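You operate a simulated robot arm through the tools that you are given. There is no shell and no other tool. Be economical: measure what you need, move in short steps, check, and stop when the job is done.

The job below is to be done with a simulated robot arm. You get a single attempt, and the scene is never put back.

TASK
Set the job card's dose, slide the bottle under the nozzle, give it one stroke, then slide it back.
Fine: the empty bottle that waits beside the nozzle.

It is judged by the outcome, as a careful person would: the job done as asked, and still so three seconds after it is handed in. It fails if anything else is knocked over, pushed out of place, dropped, spilled or broken.

THE ROBOT
A 7-joint arm with a two-finger parallel gripper, fixed in place. Base frame: the origin is at the foot of the arm, x ahead of it, y to its left, z up; the work surface is at about z = 800. Units: mm, rad, N and s.
Its first joint turns from -2.897 to 2.897 rad. Payload 4.4 kg.
The TCP is the grasp point between the finger pads, 23 mm short of the fingertips. In the tool frame z runs along the fingers and y along their closing line. The gripper opens to 94 mm. The fingers are 38 mm wide and 10 mm thick; the gripper's body (54 by 96 mm) begins 39 mm behind the TCP.
Orientation is told as [roll, pitch, yaw] about the base's x, y, z axes, in that order, counted from this pose: with the fingers straight down and closing along the base's y, the tool's x points along the base's -x, its y along +y and its z along -z.

THE INTERFACE
- The arm moves only by the tool apply_moves. Its argument "commands" is a list of rows, each a list of 7 numbers: the shift along the tool's x, y, z in units of 200 mm (1.0 is 200 mm), then the turn, a rotation vector about the tool's x, y, z in units of 120 degrees (1.0 is 120 degrees), then the gripper command, from -1 (shut) to 1 (fully open), values between in proportion. In form: [[tx, ty, tz, ax, ay, az, grip], ...]. A call has 1 to 12 rows; each row is the pose to reach, as a shift and turn from the pose commanded when the call began, along the tool's axes at that moment. A call with a number of a shift or a turn outside -1 to 1 is refused whole. Rows are played at 5 a second. More than 50 mm and 0.15 rad between two rows, or a gripper value outside its range, and nothing of the call is played. Where a pose cannot be reached the arm comes as near as it can. A force on the tool above 40 N (or 10 N above the force at the start of the call, whichever is more), or a blocked arm, ends the call early, and 0.2 s more pass. The fingers move at their own pace (about 72 mm/s each) and stop on an object; they squeeze with about 27 N. The grip force told is the motor's: it shows also when the fingers shut on nothing. Time passes only in rows, and 0.2 s behind the last, so rows that repeat a pose let the fingers close. The reply holds the time, the measured pose of the TCP, the force on the tool along the base axes, the opening and the grip force, in the units named above and with some noise, and new pictures: "pictures" is both (left out), scene, wrist or none.
- Cameras (640 x 400 px; columns grow to the right, rows downward): "scene" is fixed at [49.6, -647.9, 1466.1]; the picture's right is [0.63, -0.78, 0.00], its down [-0.43, -0.35, -0.83] and it looks along [0.65, 0.52, -0.56] (base axes); focal length 347 px, centre (320, 200). "wrist" rides on the gripper at [-39, 0, -44] in the tool frame; the picture's right is [0.00, -1.00, 0.00], its down [0.97, 0.00, -0.24] and it looks along [0.24, 0.00, 0.97] (tool axes); focal length 218 px, centre (320, 200). There is no depth. A picture from a camera that has moved, and an enlarged one, comes with that camera's place and axes in the base frame and with its lens.
- enlarge(camera, box): a new picture of the part [left, top, right, bottom] of that camera's present view, enlarged. No time passes.
- close_job(): hands the job in; it is judged then, once.

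Go step by step. Nothing tells you positions but the pictures and the camera data: compare them with the known pose of the tool, close in by small moves and look again before you grip or let go. The budget is 120 turns and 170 pictures, counting those below and the enlarged ones. Unless the task says otherwise, let go and move clear before handing in, and close with one line.

The tools are called after "Emit:" by a JSON object that holds its "name" and its "arguments". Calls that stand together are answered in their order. apply_moves: Moves the arm, as the interface text tells. Its arguments: {"type":"object","properties":{"commands":{"type":"array","items":{"type":"array","items":{"type":"number"}}},"pictures":{"type":"string","enum":["both","scene","wrist","none"]}},"required":["commands"]} The other tools are called the same way: enlarge (camera, box) takes an enlarged picture of a part of a camera's view; close_job () hands the job in.

At the start:

```text
time: 0.0
eef_pos: [600.4, -107.7, 1232.8]
tcp_rot: [0.0, 0.0, 0.001]
force: [-0.1, 0.3, 0.5]
gripper_width: 94.1
grasp_force: 0.1
```

scene: 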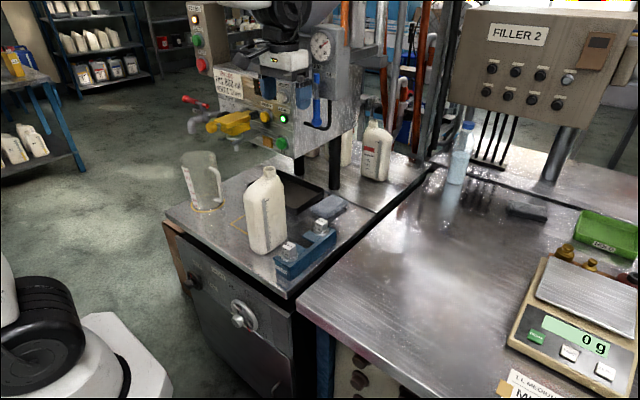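
wrist: 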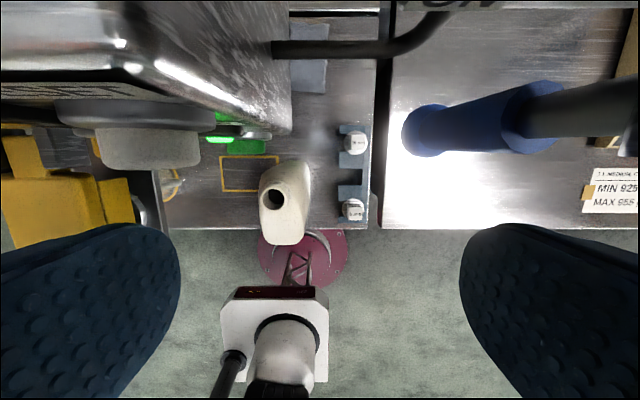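

I see a filling machine with buttons and nozzles, a white bottle beside it, and some job card. I'll enlarge to read the labels first.

Emit:
{"name": "enlarge", "arguments": {"camera": "scene", "box": [160, 0, 360, 125]}}

Emit:
{"name": "enlarge", "arguments": {"camera": "scene", "box": [160, 120, 400, 270]}}

Emit:
{"name": "enlarge", "arguments": {"camera": "scene", "box": [480, 200, 640, 400]}}

Emit:
{"name": "enlarge", "arguments": {"camera": "wrist", "box": [380, 0, 640, 240]}}

Emit:
{"name": "enlarge", "arguments": {"camera": "wrist", "box": [0, 0, 400, 250]}}

```text
3.20 times, centred on (260, 62) of scene
camera zoom: at [49.6, -647.9, 1466.1], right [0.63, -0.78, 0.0], down [-0.43, -0.35, -0.83], along [0.65, 0.52, -0.56], focal length 1109 px, centre (512, 640)
```

zoom: 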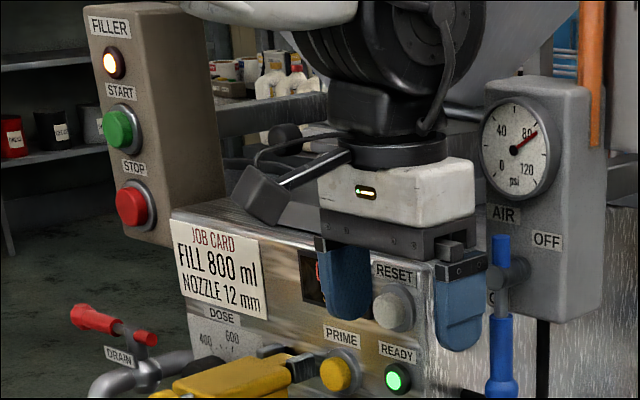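

```text
2.67 times, centred on (280, 195) of scene
camera zoom: at [49.6, -647.9, 1466.1], right [0.63, -0.78, 0.0], down [-0.43, -0.35, -0.83], along [0.65, 0.52, -0.56], focal length 924 px, centre (427, 213)
```

zoom: 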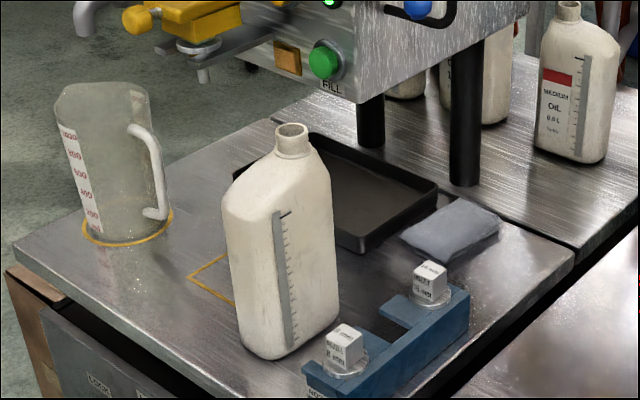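

```text
2.00 times, centred on (560, 300) of scene
camera zoom: at [49.6, -647.9, 1466.1], right [0.63, -0.78, 0.0], down [-0.43, -0.35, -0.83], along [0.65, 0.52, -0.56], focal length 693 px, centre (-160, 0)
```

zoom: 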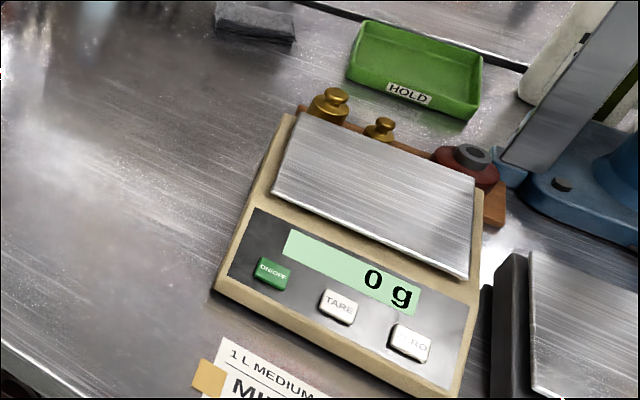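

```text
1.67 times, centred on (510, 120) of wrist
camera zoom: at [640.0, -108.5, 1277.9], right [0.0, -1.0, 0.0], down [-0.97, 0.0, 0.24], along [-0.24, 0.0, -0.97], focal length 364 px, centre (3, 333)
```

zoom: 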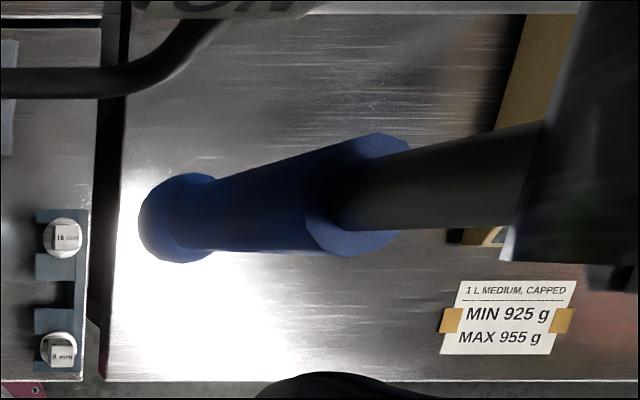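

```text
1.60 times, centred on (200, 125) of wrist
camera zoom: at [640.0, -108.5, 1277.9], right [0.0, -1.0, 0.0], down [-0.97, 0.0, 0.24], along [-0.24, 0.0, -0.97], focal length 349 px, centre (512, 320)
```

zoom: 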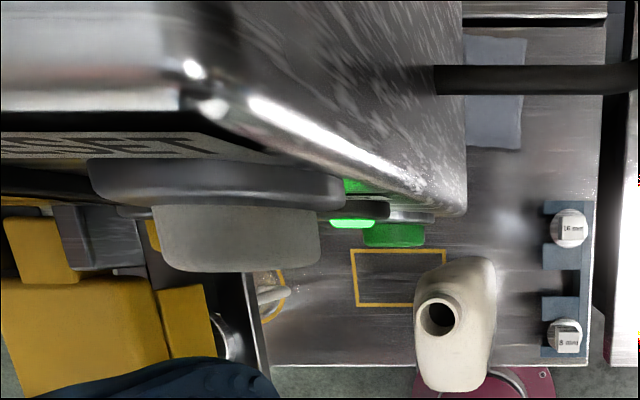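

The card says 800 ml with the 12 mm nozzle, and the dose scale sits behind the gripper. I'll back the arm away and tilt it to look at the panel.

Emit:
{"name": "apply_moves", "arguments": {"commands": [[0.2, 0, 0, 0, 0, 0, 1], [0.4, 0, 0, 0, 0, 0, 1], [0.6, 0, 0, 0, 0, 0, 1], [0.8, 0, 0, 0, 0, 0, 1], [1, 0, 0, 0, 0, 0, 1]], "pictures": "none"}}

Emit:
{"name": "apply_moves", "arguments": {"commands": [[0, 0, 0, 0, -0.07, 0, 1], [0, 0, 0, 0, -0.14, 0, 1], [0, 0, 0, 0, -0.21, 0, 1], [0, 0, 0, 0, -0.28, 0, 1], [0, 0, 0, 0, -0.35, 0, 1], [0, 0, 0, 0, -0.42, 0, 1], [0, 0, 0, 0, -0.49, 0, 1], [0, 0, 0, 0, -0.56, 0, 1], [0, 0, 0, 0, -0.63, 0, 1], [0, 0, 0, 0, -0.69, 0, 1], [0, 0, 0, 0, -0.75, 0, 1]]}}

```text
time: 1.2
eef_pos: [400.4, -105.7, 1231.2]
tcp_rot: [0.001, 0.0, -0.001]
force: [-0.5, 0.3, -0.1]
gripper_width: 93.9
grasp_force: 0.1
```

```text
time: 3.6
eef_pos: [401.4, -108.5, 1232.0]
tcp_rot: [2.622, -1.571, -2.623]
force: [-0.6, 0.1, 0.0]
gripper_width: 93.9
grasp_force: 0.1
camera wrist: at [357.1, -108.7, 1272.1], right [0.0, -1.0, 0.0], down [-0.24, 0.0, -0.97], along [0.97, 0.0, -0.24], focal length 218 px, centre (320, 200)
```

scene: 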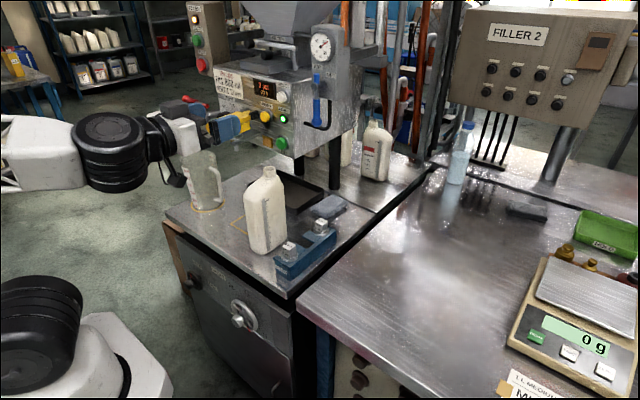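
wrist: 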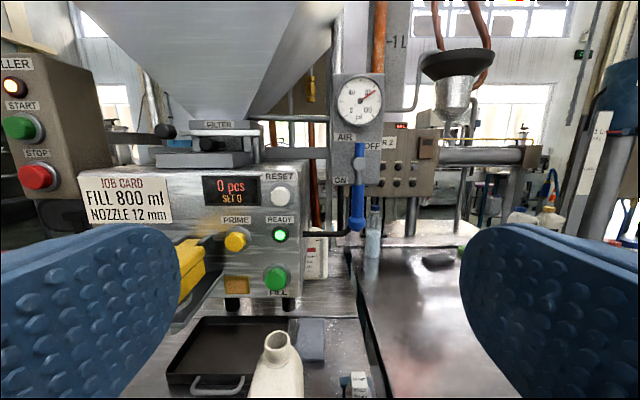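

The display reads "0 pcs SET 0" and the Fill button is green. The dose scale is still hidden, so I'll move the arm left and up to see it.

Emit:
{"name": "apply_moves", "arguments": {"commands": [[0, 0.25, 0, 0, 0, 0, 1], [0, 0.5, 0, 0, 0, 0, 1], [0, 0.75, 0, 0, 0, 0, 1], [0, 1, 0, 0, 0, 0, 1]]}}

Emit:
{"name": "enlarge", "arguments": {"camera": "wrist", "box": [170, 120, 470, 400]}}

Emit:
{"name": "enlarge", "arguments": {"camera": "scene", "box": [160, 50, 360, 175]}}

```text
time: 4.6
eef_pos: [402.1, 7.9, 1220.9]
tcp_rot: [0.08, -1.501, -0.029]
force: [-0.5, -0.2, -0.2]
gripper_width: 94.2
grasp_force: 0.0
out of reach, approached as far as the arm can: row 3, 4
camera wrist: at [360.7, 5.0, 1262.6], right [0.05, -1.0, -0.01], down [-0.31, -0.01, -0.95], along [0.95, 0.05, -0.31], focal length 218 px, centre (320, 200)
```

scene: 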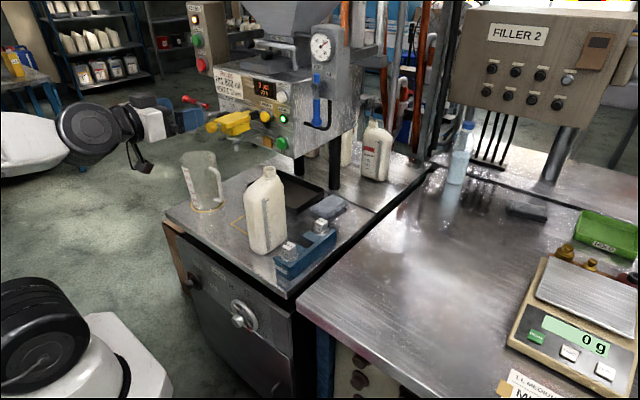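
wrist: 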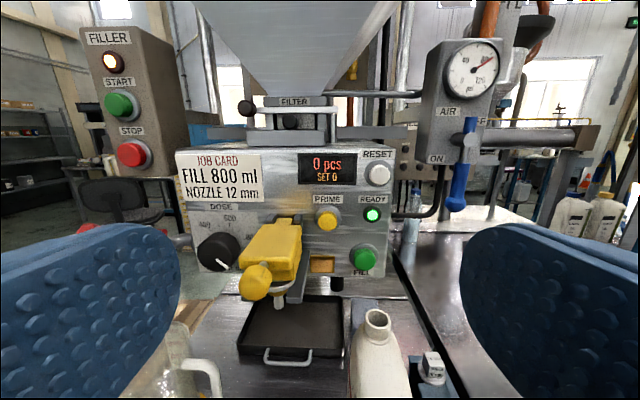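

```text
1.43 times, centred on (320, 260) of wrist
camera zoom: at [360.7, 5.0, 1262.6], right [0.05, -1.0, -0.01], down [-0.31, -0.01, -0.95], along [0.95, 0.05, -0.31], focal length 312 px, centre (320, 114)
```

zoom: 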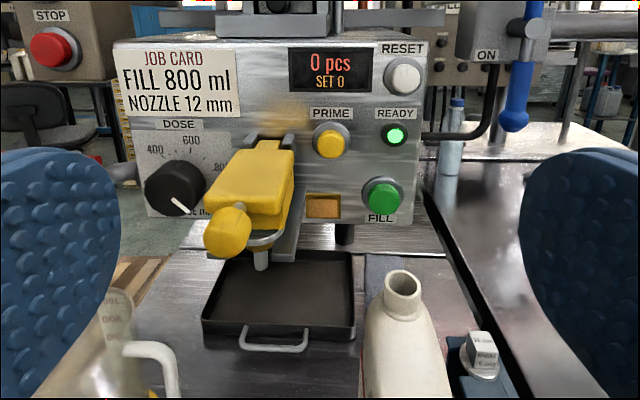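

```text
3.20 times, centred on (260, 112) of scene
camera zoom: at [49.6, -647.9, 1466.1], right [0.63, -0.78, 0.0], down [-0.43, -0.35, -0.83], along [0.65, 0.52, -0.56], focal length 1109 px, centre (512, 480)
```

zoom: 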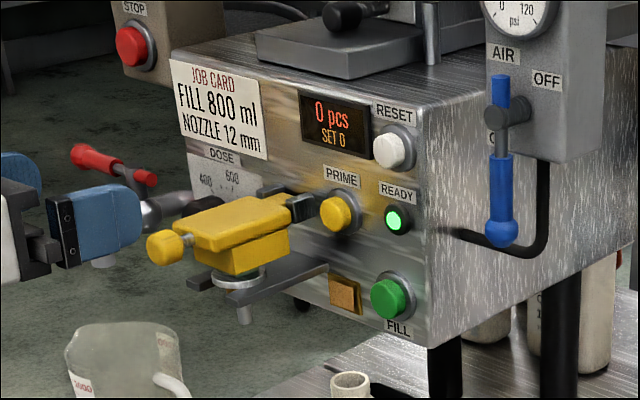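

I take the FILL button at about (638,-44,1082), the dose knob at (635,172,1090), the nozzle tip at (580,69,1050) and the bottle mouth at (581,-56,1033). The knob pointer seems to be past 800, so I'll move closer to read it.

Emit:
{"name": "apply_moves", "arguments": {"commands": [[0, 0, 0.2, 0, 0, 0, 1], [0, 0, 0.4, 0, 0, 0, 1], [0, 0, 0.5, 0, 0, 0, 1], [0, 0, 0.5, 0, 0, 0, 1]], "pictures": "wrist"}}

```text
time: 5.6
eef_pos: [500.4, 15.4, 1213.3]
tcp_rot: [0.088, -1.504, -0.034]
force: [-0.4, -0.6, -0.5]
gripper_width: 93.9
grasp_force: 0.0
camera wrist: at [460.5, 12.8, 1255.5], right [0.06, -1.0, -0.01], down [-0.31, -0.01, -0.95], along [0.95, 0.05, -0.31], focal length 218 px, centre (320, 200)
```

wrist: 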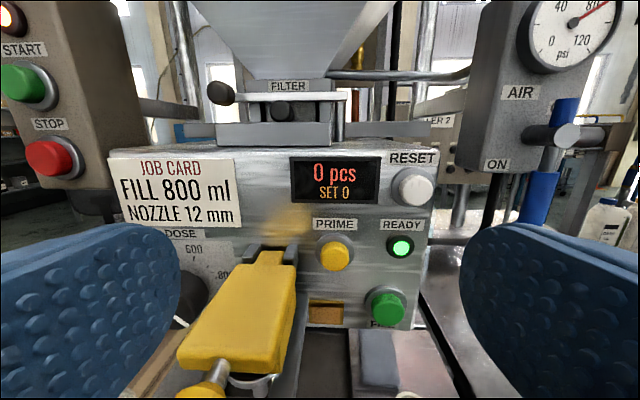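

The arm follows the clamped pose. I'll straighten the tool and go left to face the knob.

Emit:
{"name": "apply_moves", "arguments": {"commands": [[0, 0.2, 0, 0.025, -0.033, 0, 1], [0, 0.4, 0, 0.025, -0.033, 0, 1], [0, 0.6, 0, 0.025, -0.033, 0, 1], [0, 0.78, -0.05, 0.025, -0.033, 0, 1]], "pictures": "wrist"}}

```text
time: 6.6
eef_pos: [529.6, 31.8, 1203.4]
tcp_rot: [-0.382, -1.475, 0.467]
force: [-0.3, 0.9, -0.8]
gripper_width: 93.9
grasp_force: 0.0
out of reach, approached as far as the arm can: row 1, 2, 3, 4
camera wrist: at [489.5, 30.0, 1246.5], right [0.09, -1.0, 0.04], down [-0.32, -0.06, -0.94], along [0.94, 0.07, -0.33], focal length 218 px, centre (320, 200)
```

wrist: 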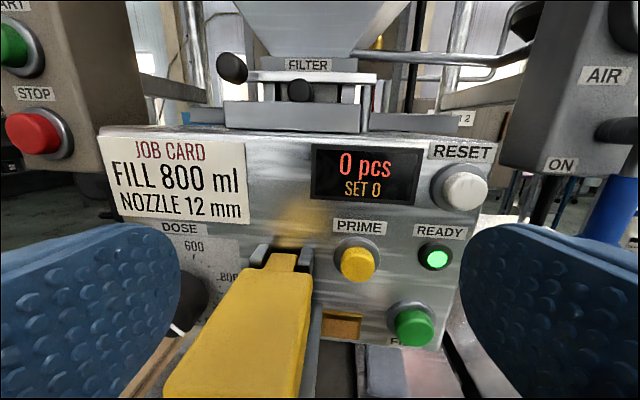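

The level tool pose runs out of reach here, so I'll tip the tool down about 45° and raise it, then shift toward the knob.

Emit:
{"name": "apply_moves", "arguments": {"commands": [[-0.1, 0, -0.05, 0.005, 0.07, 0, 1], [-0.2, 0, -0.1, 0.01, 0.14, 0, 1], [-0.3, 0, -0.15, 0.015, 0.21, 0, 1], [-0.3, 0, -0.2, 0.02, 0.28, 0, 1], [-0.3, 0, -0.25, 0.02, 0.33, 0, 1]], "pictures": "none"}}

```text
time: 7.8
eef_pos: [339.6, 18.4, 1411.6]
tcp_rot: [-0.104, -1.306, 0.13]
force: [-4.4, 0.2, 9.6]
gripper_width: 93.8
grasp_force: 0.1
out of reach, approached as far as the arm can: row 4, 5
```

The arm went somewhere I didn't expect, to (340,18,1412). I'll look before moving again.

Emit:
{"name": "apply_moves", "arguments": {"commands": [[0, 0, 0, 0, 0, 0, 1]]}}

```text
time: 8.2
eef_pos: [450.4, 29.9, 1320.6]
tcp_rot: [-0.091, -1.061, 0.117]
force: [1.4, 0.1, -0.6]
gripper_width: 93.8
grasp_force: 0.1
camera wrist: at [431.7, 31.3, 1375.7], right [0.04, -1.0, 0.04], down [-0.68, -0.06, -0.73], along [0.73, 0.0, -0.68], focal length 218 px, centre (320, 200)
```

scene: 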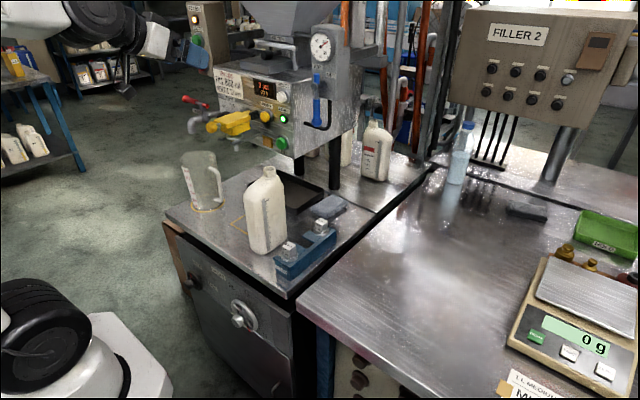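
wrist: 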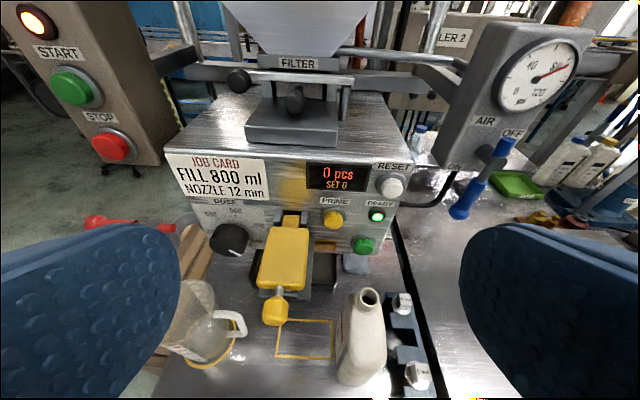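

It has settled at (450,30,1320), facing the panel at a downward slant. I'll move toward the knob.

Emit:
{"name": "apply_moves", "arguments": {"commands": [[0.07, 0.15, 0.1, 0, 0.03, 0, 1], [0.14, 0.3, 0.2, 0, 0.06, 0, 1], [0.21, 0.45, 0.3, 0, 0.09, 0, 1], [0.28, 0.6, 0.4, 0, 0.12, 0, 1], [0.35, 0.72, 0.5, 0, 0.12, 0, 1], [0.35, 0.72, 0.5, 0, 0.12, 0, 1], [0.35, 0.72, 0.5, 0, 0.12, 0, 1]], "pictures": "wrist"}}

```text
time: 9.2
eef_pos: [528.6, 138.1, 1163.0]
tcp_rot: [-0.069, -0.682, 0.085]
force: [-20.9, -3.1, 17.5]
gripper_width: 94.0
grasp_force: 0.0
stopped in row 4: the force on the tool passed its limit (the readings are from after the stop); the commanded pose is now the measured one
camera wrist: at [531.0, 141.1, 1222.3], right [0.04, -1.0, 0.05], down [-0.9, -0.06, -0.43], along [0.43, -0.03, -0.9], focal length 218 px, centre (320, 200)
```

wrist: 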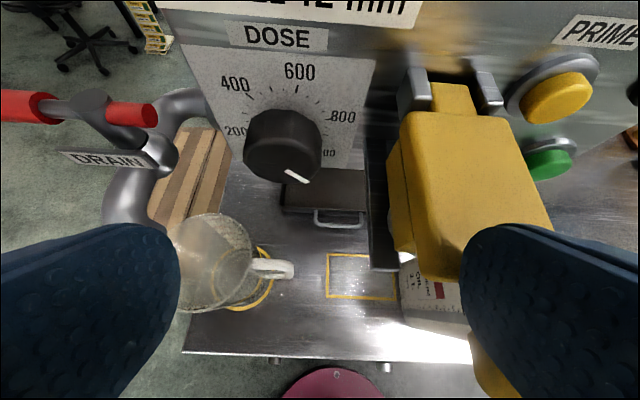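

The right finger touched the yellow handle and the arm stopped. I'll back straight off and check that nothing shifted.

Emit:
{"name": "apply_moves", "arguments": {"commands": [[0, 0, -0.1, 0, 0, 0, 1], [0, 0, -0.2, 0, 0, 0, 1], [0, 0, -0.2, 0, 0, 0, 1], [0, 0, -0.2, 0, 0, 0, 1]]}}

Emit:
{"name": "enlarge", "arguments": {"camera": "scene", "box": [160, 50, 360, 175]}}

Emit:
{"name": "enlarge", "arguments": {"camera": "wrist", "box": [200, 20, 420, 220]}}

```text
time: 10.2
eef_pos: [502.7, 138.0, 1191.4]
tcp_rot: [-0.071, -0.681, 0.087]
force: [-1.1, 0.6, 0.9]
gripper_width: 94.0
grasp_force: 0.1
camera wrist: at [506.1, 141.5, 1250.7], right [0.04, -1.0, 0.05], down [-0.9, -0.06, -0.42], along [0.43, -0.03, -0.9], focal length 218 px, centre (320, 200)
```

scene: 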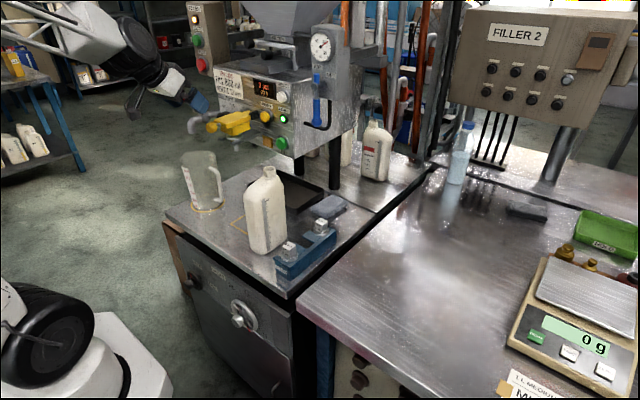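
wrist: 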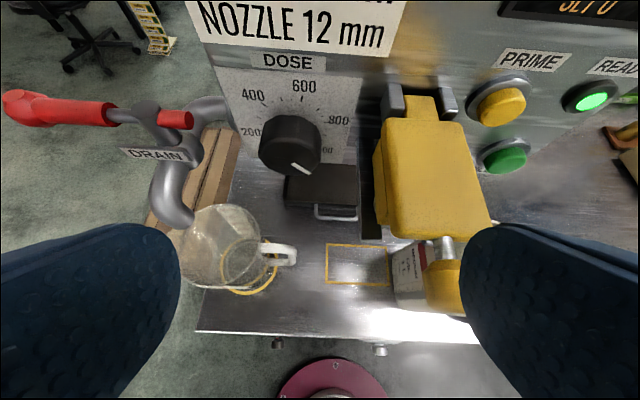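

```text
3.20 times, centred on (260, 112) of scene
camera zoom: at [49.6, -647.9, 1466.1], right [0.63, -0.78, 0.0], down [-0.43, -0.35, -0.83], along [0.65, 0.52, -0.56], focal length 1109 px, centre (512, 480)
```

zoom: 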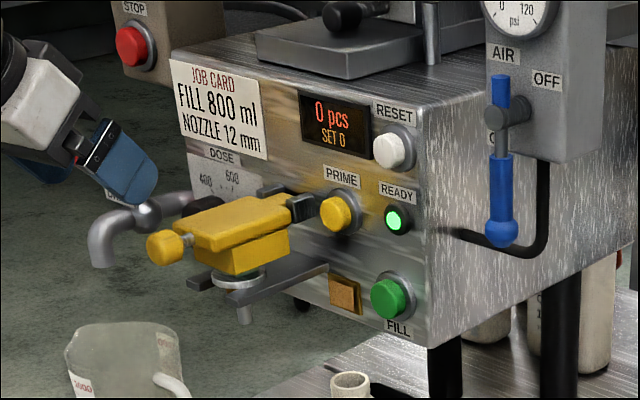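

```text
2.00 times, centred on (310, 120) of wrist
camera zoom: at [506.1, 141.5, 1250.7], right [0.04, -1.0, 0.05], down [-0.9, -0.06, -0.42], along [0.43, -0.03, -0.9], focal length 436 px, centre (340, 360)
```

zoom: 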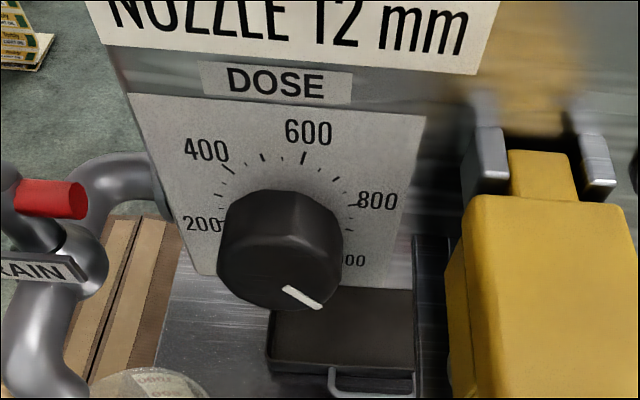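

The yellow handle is unchanged. The pointer sits at 1000 and must turn counter-clockwise to 800, with the knob centre near (635,166,1098). I'll line up a tilted standoff with the gripper partly open.

Emit:
{"name": "apply_moves", "arguments": {"commands": [[-0.01, 0.04, 0, -0.001, -0.02, 0.01, 0.49], [-0.02, 0.08, 0, -0.003, -0.04, 0.02, 0.49], [-0.03, 0.14, 0.0, -0.005, -0.06, 0.03, 0.49], [-0.05, 0.14, 0.08, -0.007, -0.09, 0.03, 0.49], [-0.05, 0.14, 0.16, -0.007, -0.09, 0.03, 0.49], [-0.05, 0.14, 0.24, -0.007, -0.09, 0.03, 0.49], [-0.05, 0.14, 0.24, -0.007, -0.09, 0.03, 0.49]], "pictures": "both"}}

```text
time: 11.8
eef_pos: [540.6, 167.1, 1159.7]
tcp_rot: [0.0, -0.87, 0.007]
force: [-0.4, -0.7, -0.6]
gripper_width: 69.6
grasp_force: 0.1
camera wrist: at [532.4, 167.0, 1218.5], right [0.01, -1.0, 0.0], down [-0.81, -0.01, -0.59], along [0.59, 0.0, -0.81], focal length 218 px, centre (320, 200)
```

scene: 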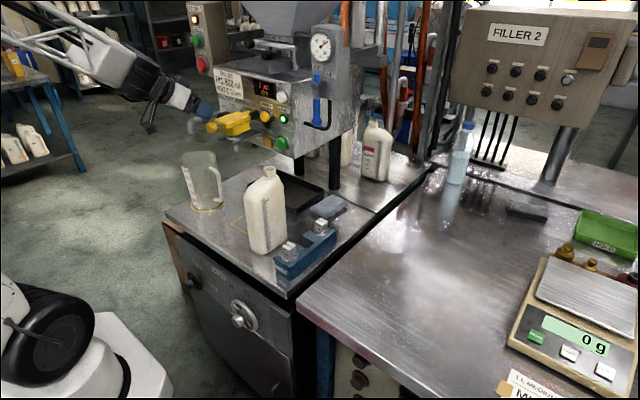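
wrist: 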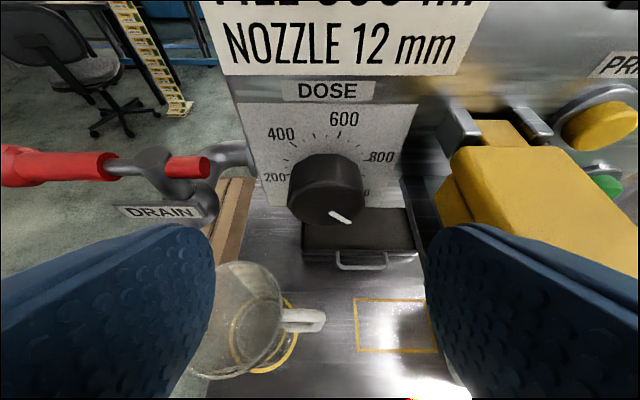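

I'm facing the knob with both fingers straddling its line. I'll advance slowly along the tool with the gripper a bit wider.

Emit:
{"name": "apply_moves", "arguments": {"commands": [[0, -0.02, 0, 0, 0, 0, 0.66], [0.005, -0.02, 0.08, 0, 0, 0, 0.66], [0.01, -0.02, 0.16, 0, 0, 0, 0.66], [0.015, -0.02, 0.24, 0, 0, 0, 0.66], [0.02, -0.02, 0.3, 0, 0, 0, 0.66], [0.02, -0.02, 0.3, 0, 0, 0, 0.66]], "pictures": "both"}}

Emit:
{"name": "enlarge", "arguments": {"camera": "scene", "box": [160, 50, 320, 150]}}

```text
time: 13.2
eef_pos: [582.7, 163.3, 1118.9]
tcp_rot: [-0.001, -0.871, 0.007]
force: [0.5, -0.3, 0.3]
gripper_width: 78.1
grasp_force: 0.1
camera wrist: at [575.0, 162.0, 1177.1], right [0.01, -1.0, 0.0], down [-0.81, -0.01, -0.59], along [0.59, 0.0, -0.81], focal length 218 px, centre (320, 200)
```

scene: 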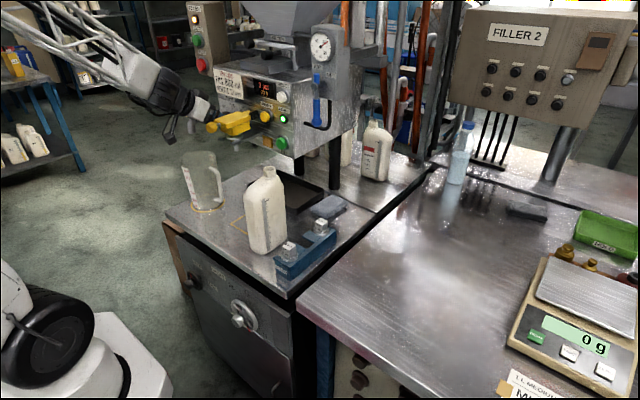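
wrist: 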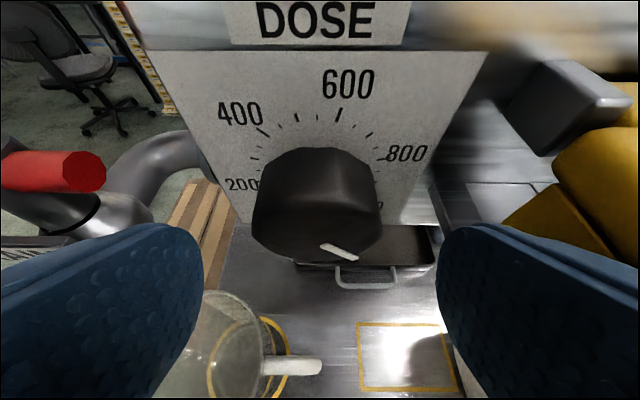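

```text
4.00 times, centred on (240, 100) of scene
camera zoom: at [49.6, -647.9, 1466.1], right [0.63, -0.78, 0.0], down [-0.43, -0.35, -0.83], along [0.65, 0.52, -0.56], focal length 1386 px, centre (640, 600)
```

zoom: 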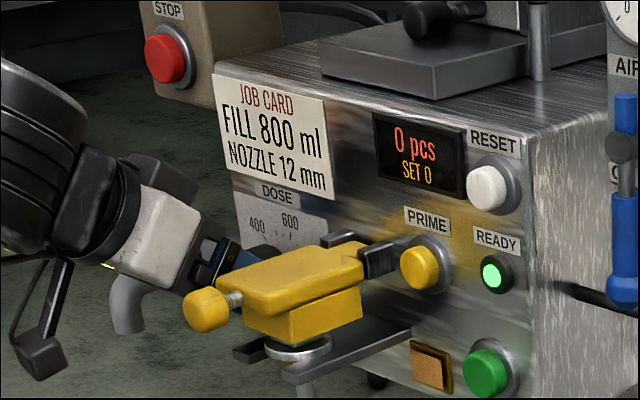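

The panel plane is at x≈648, with the knob centre at (163,1102) and its front at x≈612. The scale works out at 31° per 100 ml, so the knob needs 62° counter-clockwise. I'll advance and grip it, then turn in two halves.

Emit:
{"name": "apply_moves", "arguments": {"commands": [[-0.003, 0, 0.05, 0, 0, 0, 0.66], [-0.006, 0, 0.1, 0, 0, 0, 0.66], [-0.01, 0, 0.145, 0, 0, 0, 0.66], [-0.01, 0, 0.145, 0, 0, 0, 0.66], [-0.01, 0, 0.145, 0, 0, 0, 0], [-0.01, 0, 0.145, 0, 0, 0, -0.5], [-0.01, 0, 0.145, 0, 0, 0, -0.5]], "pictures": "both"}}

```text
time: 14.8
eef_pos: [607.8, 163.5, 1101.4]
tcp_rot: [0.0, -0.87, 0.008]
force: [8.9, 22.0, -2.4]
gripper_width: 51.5
grasp_force: 45.0
camera wrist: at [600.2, 163.3, 1159.8], right [0.01, -1.0, 0.0], down [-0.81, -0.01, -0.59], along [0.59, 0.0, -0.81], focal length 218 px, centre (320, 200)
```

scene: 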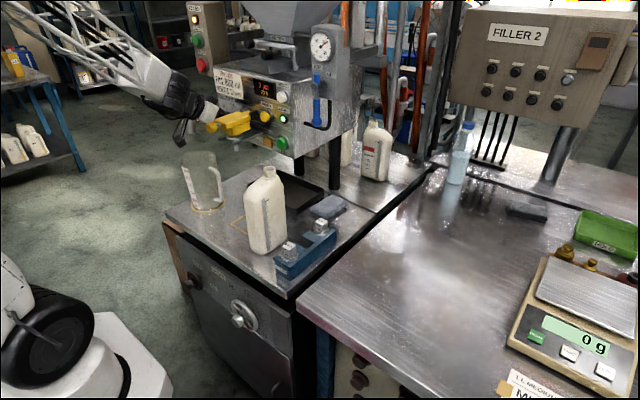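
wrist: 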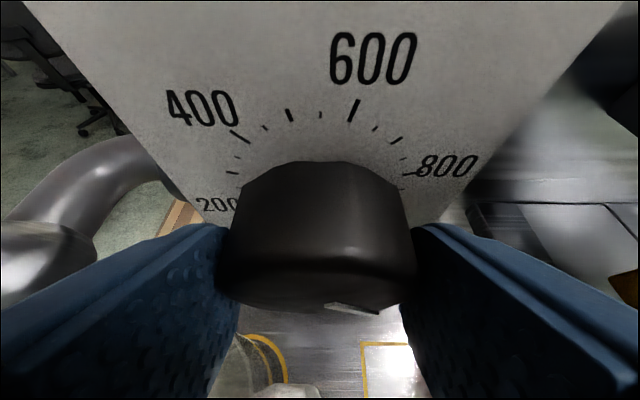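

The knob is gripped at 51 mm. I'll turn 31° counter-clockwise, with a slight +y correction for the side force.

Emit:
{"name": "apply_moves", "arguments": {"commands": [[0, 0.008, 0, 0.024, 0, -0.028, -0.5], [0, 0.008, 0, 0.048, 0, -0.057, -0.5], [0, 0.008, 0, 0.072, 0, -0.085, -0.5], [0, 0.008, 0, 0.096, 0, -0.113, -0.5], [0, 0.008, 0, 0.12, 0, -0.142, -0.5], [0, 0.008, 0, 0.144, 0, -0.17, -0.5], [0, 0.008, 0, 0.168, 0, -0.199, -0.5], [0, 0.008, 0, 0.168, 0, -0.199, -0.5]], "pictures": "both"}}

```text
time: 16.6
eef_pos: [607.8, 165.2, 1101.9]
tcp_rot: [-0.757, -0.711, 0.561]
force: [27.5, 28.2, -9.8]
gripper_width: 51.2
grasp_force: 44.8
camera wrist: at [598.8, 195.7, 1151.5], right [0.01, -0.85, 0.52], down [-0.81, -0.31, -0.5], along [0.59, -0.42, -0.69], focal length 218 px, centre (320, 200)
```

scene: 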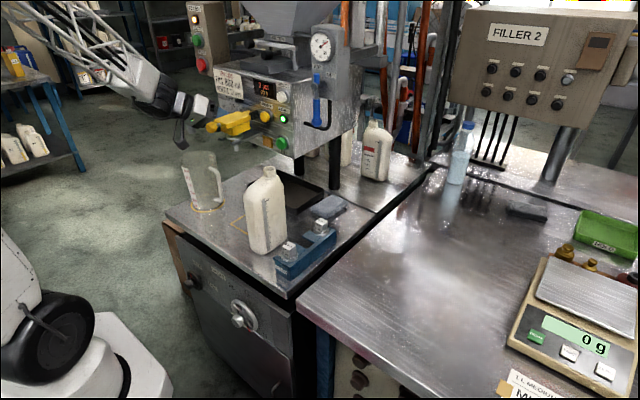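
wrist: 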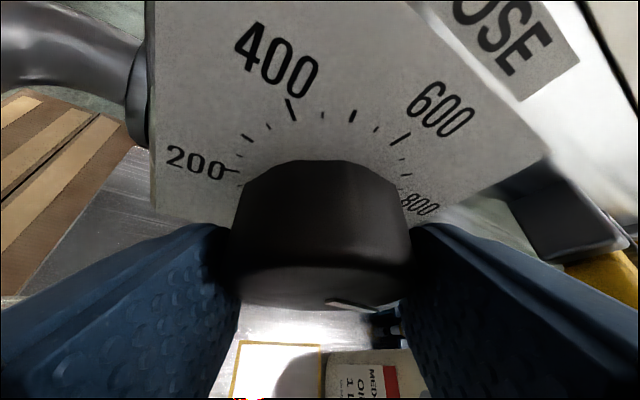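

The knob followed the grip for 31°. Now I'll release, turn back upright around the knob, and regrip.

Emit:
{"name": "apply_moves", "arguments": {"commands": [[0, 0, 0, 0, 0, 0, 0.6], [0, 0, 0, 0, 0, 0, 0.6], [0, 0, 0, -0.028, 0, 0.033, 0.6], [0, 0, 0, -0.056, 0, 0.066, 0.6], [0, 0, 0, -0.084, 0, 0.0995, 0.6], [0, 0, 0, -0.112, 0, 0.133, 0.6], [0, 0, 0, -0.14, 0, 0.166, 0.6], [0, 0, 0, -0.168, 0, 0.199, 0.6], [0, 0, 0, -0.168, 0, 0.199, 0.6]], "pictures": "wrist"}}

```text
time: 18.6
eef_pos: [606.6, 164.0, 1102.2]
tcp_rot: [-0.001, -0.872, 0.008]
force: [-0.3, -0.1, 1.3]
gripper_width: 75.0
grasp_force: 0.0
camera wrist: at [599.2, 164.1, 1160.5], right [0.01, -1.0, 0.0], down [-0.81, -0.01, -0.59], along [0.59, 0.0, -0.81], focal length 218 px, centre (320, 200)
```

wrist: 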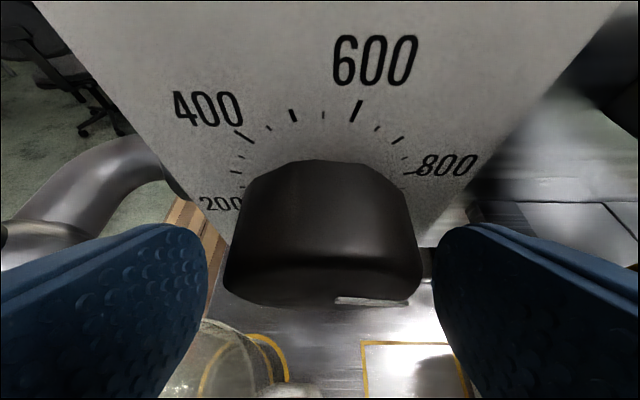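

The pointer moved halfway. I'll regrip and turn another 31°.

Emit:
{"name": "apply_moves", "arguments": {"commands": [[0, 0, 0, 0, 0, 0, -0.5], [0, 0, 0, 0, 0, 0, -0.5], [0, 0, 0, 0, 0, 0, -0.5], [0, 0.005, 0, 0.028, 0, -0.033, -0.5], [0, 0.005, 0, 0.056, 0, -0.066, -0.5], [0, 0.005, 0, 0.084, 0, -0.0995, -0.5], [0, 0.005, 0, 0.112, 0, -0.133, -0.5], [0, 0.005, 0, 0.14, 0, -0.166, -0.5], [0, 0.005, 0, 0.168, 0, -0.199, -0.5], [0, 0.005, 0, 0.168, 0, -0.199, -0.5], [0, 0.005, 0, 0.168, 0, -0.199, 0.6], [0, 0.005, 0, 0.168, 0, -0.199, 0.6]], "pictures": "wrist"}}

```text
time: 19.5
eef_pos: [607.5, 164.0, 1101.1]
tcp_rot: [-0.081, -0.871, 0.064]
force: [-4.6, -13.9, 4.4]
gripper_width: 51.2
grasp_force: 44.8
stopped in row 4: the force on the tool passed its limit (the readings are from after the stop); the commanded pose is now the measured one
camera wrist: at [599.2, 166.8, 1160.3], right [0.0, -1.0, 0.05], down [-0.81, -0.03, -0.59], along [0.59, -0.04, -0.81], focal length 218 px, centre (320, 200)
```

wrist: 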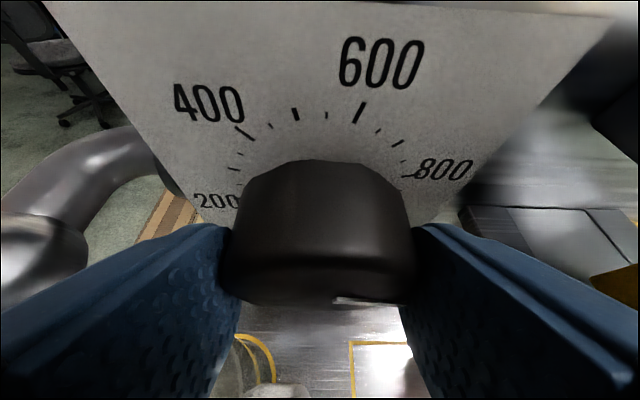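

A side-force spike stopped the turn after about 3°. I'll continue more gently for the remaining 28° without the sideways offset.

Emit:
{"name": "apply_moves", "arguments": {"commands": [[0, -0.004, 0, 0.019, 0, -0.0225, -0.5], [0, -0.004, 0, 0.038, 0, -0.045, -0.5], [0, -0.004, 0, 0.057, 0, -0.0675, -0.5], [0, -0.004, 0, 0.076, 0, -0.09, -0.5], [0, -0.004, 0, 0.095, 0, -0.1125, -0.5], [0, -0.004, 0, 0.114, 0, -0.135, -0.5], [0, -0.004, 0, 0.133, 0, -0.1575, -0.5], [0, -0.004, 0, 0.152, 0, -0.18, -0.5], [0, -0.004, 0, 0.152, 0, -0.18, -0.5]], "pictures": "wrist"}}

```text
time: 20.5
eef_pos: [608.4, 165.0, 1102.9]
tcp_rot: [-0.421, -0.826, 0.329]
force: [-0.9, 17.3, -0.2]
gripper_width: 51.0
grasp_force: 45.1
stopped in row 4: the force on the tool passed its limit (the readings are from after the stop); the commanded pose is now the measured one
camera wrist: at [599.0, 180.7, 1157.9], right [0.01, -0.96, 0.28], down [-0.81, -0.17, -0.57], along [0.59, -0.22, -0.78], focal length 218 px, centre (320, 200)
```

wrist: 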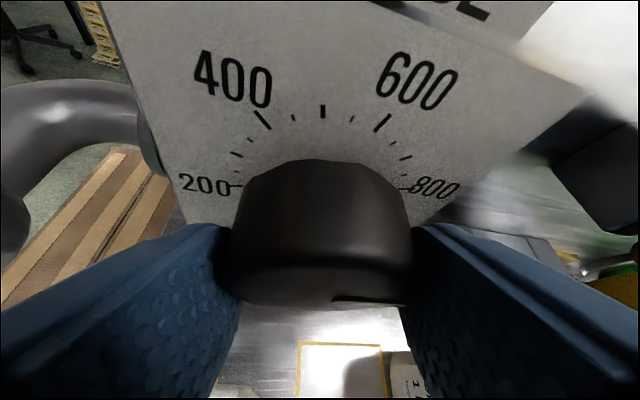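

We're now at about 16° of lean and the knob is following. I'll finish the remaining 15°.

Emit:
{"name": "apply_moves", "arguments": {"commands": [[0, 0, 0, 0.014, 0, -0.016, -0.5], [0, 0, 0, 0.027, 0, -0.032, -0.5], [0, 0, 0, 0.041, 0, -0.048, -0.5], [0, 0, 0, 0.054, 0, -0.064, -0.5], [0, 0, 0, 0.068, 0, -0.08, -0.5], [0, 0, 0, 0.081, 0, -0.096, -0.5], [0, 0, 0, 0.081, 0, -0.096, -0.5]], "pictures": "wrist"}}

```text
time: 21.4
eef_pos: [606.5, 165.1, 1101.2]
tcp_rot: [-0.599, -0.776, 0.456]
force: [-0.6, 14.1, -5.0]
gripper_width: 50.8
grasp_force: 44.8
stopped in row 4: the force on the tool passed its limit (the readings are from after the stop); the commanded pose is now the measured one
camera wrist: at [598.9, 188.3, 1155.1], right [0.01, -0.92, 0.4], down [-0.81, -0.24, -0.54], along [0.59, -0.32, -0.74], focal length 218 px, centre (320, 200)
```

wrist: 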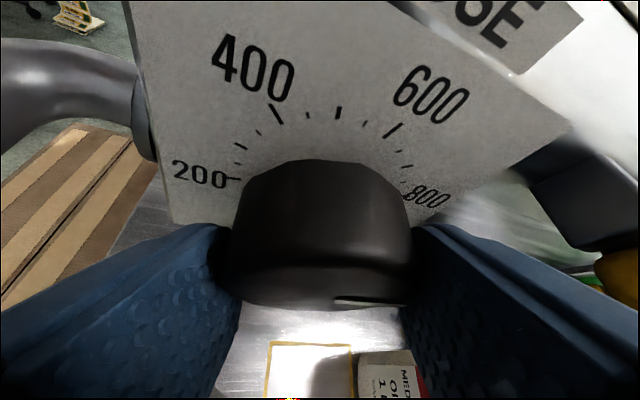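

About 24° of lean so far. I'll do the last 7.5°, hold, then release and look at the pointer.

Emit:
{"name": "apply_moves", "arguments": {"commands": [[0, 0, 0, 0.01, 0, -0.012, -0.5], [0, 0, 0, 0.02, 0, -0.024, -0.5], [0, 0, 0, 0.03, 0, -0.036, -0.5], [0, 0, 0, 0.04, 0, -0.048, -0.5], [0, 0, 0, 0.04, 0, -0.048, -0.5]], "pictures": "wrist"}}

```text
time: 22.4
eef_pos: [607.4, 165.1, 1100.9]
tcp_rot: [-0.744, -0.72, 0.556]
force: [13.8, 6.3, -6.0]
gripper_width: 50.9
grasp_force: 44.4
stopped in row 4: the force on the tool passed its limit (the readings are from after the stop); the commanded pose is now the measured one
camera wrist: at [598.7, 194.9, 1151.7], right [0.01, -0.86, 0.51], down [-0.81, -0.31, -0.51], along [0.59, -0.4, -0.7], focal length 218 px, centre (320, 200)
```

wrist: 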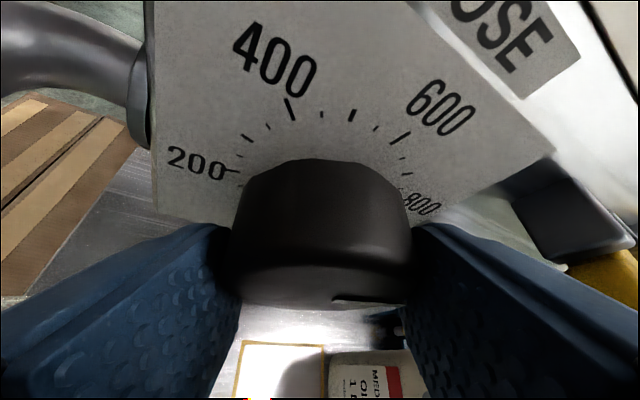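

The turn is complete. I'll release, return upright and back off to read the dial.

Emit:
{"name": "apply_moves", "arguments": {"commands": [[0, 0, 0, 0, 0, 0, 0.6], [0, 0, 0, 0, 0, 0, 0.6], [0, 0, 0, -0.028, 0, 0.033, 0.6], [0, 0, 0, -0.056, 0, 0.066, 0.6], [0, 0, 0, -0.084, 0, 0.0995, 0.6], [0, 0, 0, -0.112, 0, 0.133, 0.6], [0, 0, 0, -0.14, 0, 0.166, 0.6], [0, 0, 0, -0.165, 0, 0.197, 0.6], [0, 0, 0, -0.165, 0, 0.197, 0.6]], "pictures": "none"}}

Emit:
{"name": "apply_moves", "arguments": {"commands": [[0, 0, -0.1, 0, 0, 0, 0.6], [0, 0, -0.2, 0, 0, 0, 0.6], [0, 0, -0.3, 0, 0, 0, 0.6], [-0.05, 0, -0.35, 0, 0, 0, 0.6], [-0.05, 0, -0.35, 0, 0, 0, 0.6]], "pictures": "wrist"}}

Emit:
{"name": "enlarge", "arguments": {"camera": "wrist", "box": [240, 60, 420, 240]}}

```text
time: 24.4
eef_pos: [607.8, 164.9, 1101.5]
tcp_rot: [0.005, -0.871, 0.002]
force: [-0.1, 0.4, 0.7]
gripper_width: 75.1
grasp_force: 0.1
```

```text
time: 25.6
eef_pos: [558.7, 164.5, 1153.3]
tcp_rot: [0.008, -0.87, 0.006]
force: [-0.4, -0.1, -0.3]
gripper_width: 75.1
grasp_force: 0.0
camera wrist: at [551.5, 163.6, 1211.9], right [0.01, -1.0, 0.0], down [-0.81, -0.01, -0.59], along [0.59, 0.01, -0.81], focal length 218 px, centre (320, 200)
```

wrist: 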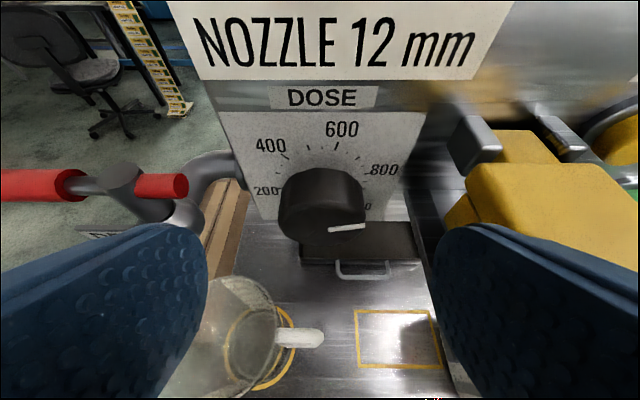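

```text
2.22 times, centred on (330, 150) of wrist
camera zoom: at [551.5, 163.6, 1211.9], right [0.01, -1.0, 0.0], down [-0.81, -0.01, -0.59], along [0.59, 0.01, -0.81], focal length 485 px, centre (298, 311)
```

zoom: 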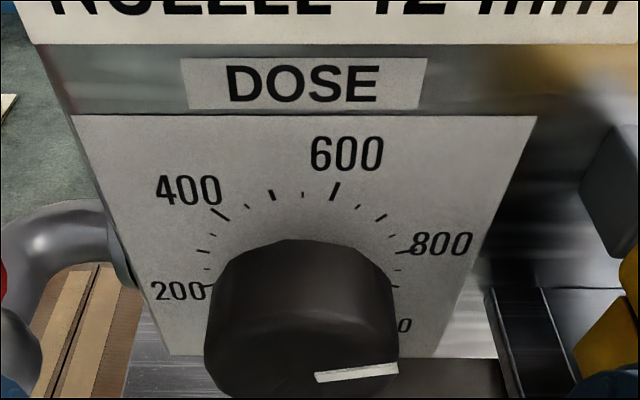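

The pointer looks close to 800 in this steep view. I'll get a more frontal look to confirm.

Emit:
{"name": "apply_moves", "arguments": {"commands": [[0.05, 0, -0.05, 0, -0.02, 0, 0.6], [0.1, 0, -0.1, 0, -0.04, 0, 0.6], [0.16, 0, -0.15, 0, -0.06, 0, 0.6], [0.22, 0, -0.2, 0, -0.08, 0, 0.6], [0.28, 0, -0.25, 0, -0.1, 0, 0.6], [0.28, 0, -0.25, 0, -0.1, 0, 0.6]], "pictures": "wrist"}}

Emit:
{"name": "enlarge", "arguments": {"camera": "wrist", "box": [260, 80, 400, 220]}}

```text
time: 27.0
eef_pos: [483.7, 163.7, 1144.3]
tcp_rot: [0.011, -1.082, 0.001]
force: [0.4, -0.3, -0.4]
gripper_width: 75.3
grasp_force: 0.0
camera wrist: at [464.1, 162.8, 1199.6], right [0.01, -1.0, 0.0], down [-0.67, 0.0, -0.74], along [0.74, 0.01, -0.67], focal length 218 px, centre (320, 200)
```

wrist: 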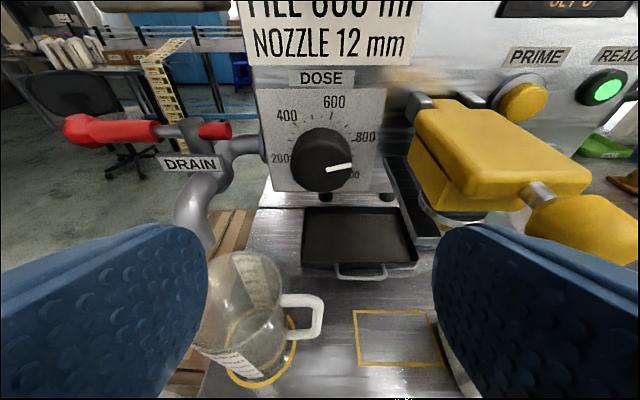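

```text
2.86 times, centred on (330, 150) of wrist
camera zoom: at [464.1, 162.8, 1199.6], right [0.01, -1.0, 0.0], down [-0.67, 0.0, -0.74], along [0.74, 0.01, -0.67], focal length 624 px, centre (291, 343)
```

zoom: 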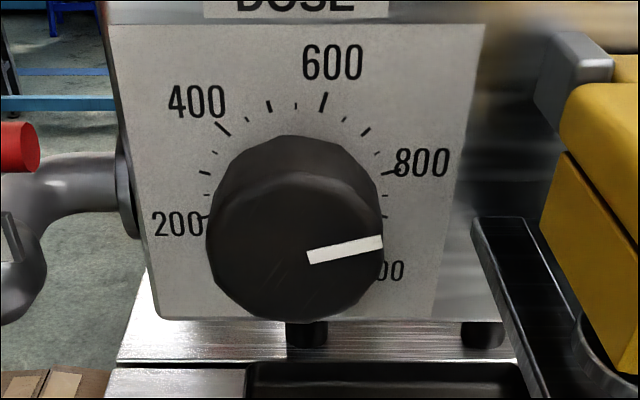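

The pointer now reads 800 (about 77° against the expected 78°). Next is the bottle, so I'll back away and move right for a view of its body.

Emit:
{"name": "apply_moves", "arguments": {"commands": [[-0.06, 0, -0.2, 0, 0, 0, 0.6], [-0.12, 0, -0.37, 0, 0, 0, 1], [-0.12, -0.2, -0.37, 0, 0.02, 0, 1], [-0.12, -0.4, -0.37, 0, 0.04, 0, 1], [-0.12, -0.6, -0.37, 0, 0.06, 0, 1], [-0.12, -0.8, -0.37, 0, 0.08, 0, 1], [-0.12, -1, -0.37, 0, 0.1, 0, 1], [-0.12, -1, -0.37, 0, 0.1, 0, 1]], "pictures": "both"}}

```text
time: 28.8
eef_pos: [452.2, -28.1, 1202.5]
tcp_rot: [-0.243, -0.998, 0.165]
force: [0.4, 1.0, 0.2]
gripper_width: 94.1
grasp_force: 0.0
out of reach, approached as far as the arm can: row 6, 7
camera wrist: at [436.8, -20.4, 1258.4], right [-0.04, -0.99, 0.13], down [-0.72, -0.06, -0.69], along [0.69, -0.12, -0.71], focal length 218 px, centre (320, 200)
```

scene: 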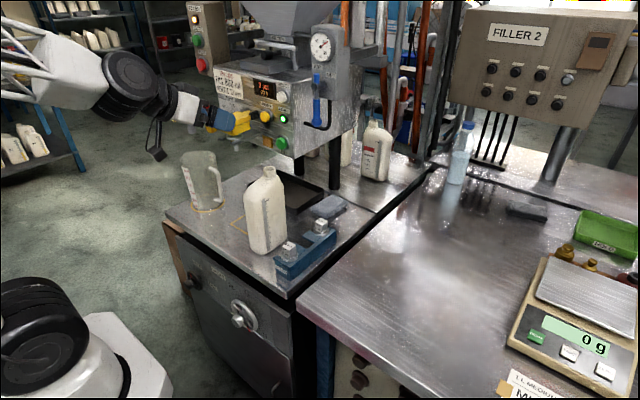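
wrist: 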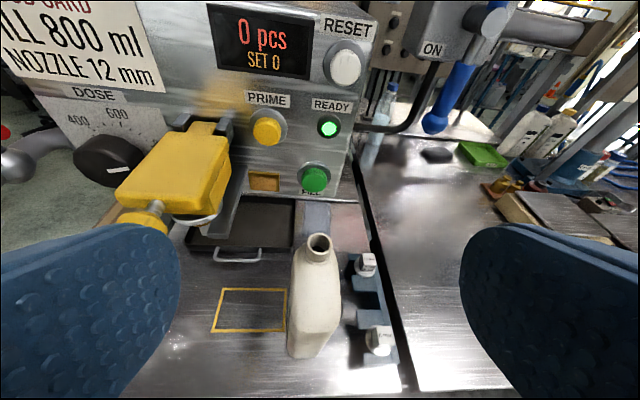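

I can see the bottle, the orange outline under the nozzle and the open path between them. I'll straighten the tool and rise, then look straight down at the layout.

Emit:
{"name": "apply_moves", "arguments": {"commands": [[-0.08, -0.01, -0.05, -0.016, 0, 0.014, 1], [-0.16, -0.02, -0.1, -0.033, 0, 0.028, 1], [-0.25, -0.04, -0.157, -0.049, 0, 0.042, 1], [-0.25, -0.04, -0.157, -0.049, 0, 0.042, 1]], "pictures": "none"}}

Emit:
{"name": "apply_moves", "arguments": {"commands": [[0, 0, 0, 0, 0.06, 0, 1], [0, 0, 0, 0, 0.12, 0, 1], [0, 0, 0, 0, 0.18, 0, 1], [0, 0, 0, 0, 0.24, 0, 1], [0, 0, 0, 0, 0.3, 0, 1], [0, 0, 0, 0, 0.36, 0, 1], [0, 0, 0, 0, 0.42, 0, 1], [0, 0, 0, 0, 0.47, 0, 1], [0, 0, 0, 0, 0.47, 0, 1]], "pictures": "wrist"}}

```text
time: 29.8
eef_pos: [459.6, -15.3, 1237.6]
tcp_rot: [-0.253, -0.889, 0.217]
force: [0.2, -0.1, -0.2]
gripper_width: 93.8
grasp_force: 0.0
out of reach, approached as far as the arm can: row 1, 2, 3, 4
```

```text
time: 31.8
eef_pos: [463.7, -24.4, 1227.1]
tcp_rot: [-0.274, 0.064, 0.003]
force: [0.7, 0.0, -0.5]
gripper_width: 93.9
grasp_force: 0.1
out of reach, approached as far as the arm can: row 1, 2, 3, 4, 5, 6, 7, 8, 9
camera wrist: at [505.7, -12.3, 1266.0], right [0.02, -0.96, 0.27], down [-0.95, 0.06, 0.29], along [-0.3, -0.26, -0.92], focal length 218 px, centre (320, 200)
```

wrist: 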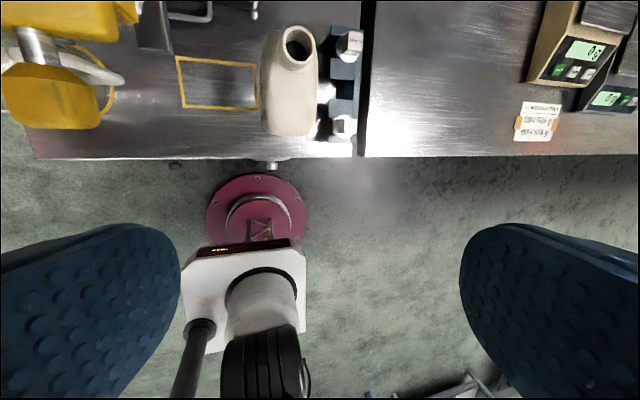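

The tool is stuck with a 15° roll, probably at a joint limit. I'll try correcting the roll on its own while moving back toward the right.

Emit:
{"name": "apply_moves", "arguments": {"commands": [[0, -0.1, 0, -0.03, 0, 0, 1], [-0.1, -0.2, 0, -0.06, 0, 0, 1], [-0.2, -0.3, 0, -0.09, 0, 0, 1], [-0.3, -0.3, 0, -0.13, 0, 0, 1], [-0.3, -0.3, 0, -0.13, 0, 0, 1]], "pictures": "wrist"}}

```text
time: 33.0
eef_pos: [529.2, -45.1, 1207.4]
tcp_rot: [-0.262, 0.029, -0.024]
force: [-0.6, -0.6, 0.7]
gripper_width: 94.1
grasp_force: 0.1
out of reach, approached as far as the arm can: row 1, 2, 3, 4, 5
camera wrist: at [570.4, -35.1, 1249.1], right [-0.02, -0.97, 0.26], down [-0.96, 0.09, 0.26], along [-0.27, -0.25, -0.93], focal length 218 px, centre (320, 200)
```

wrist: 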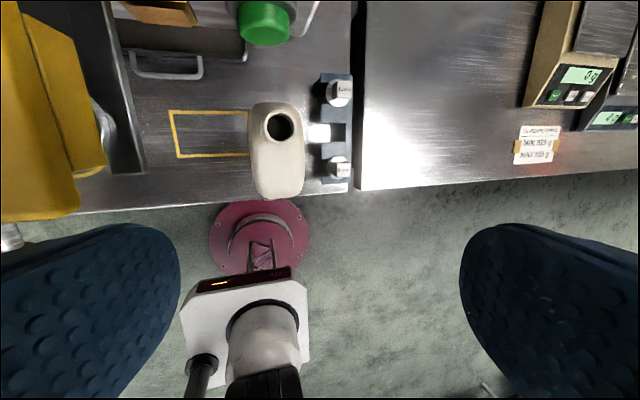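

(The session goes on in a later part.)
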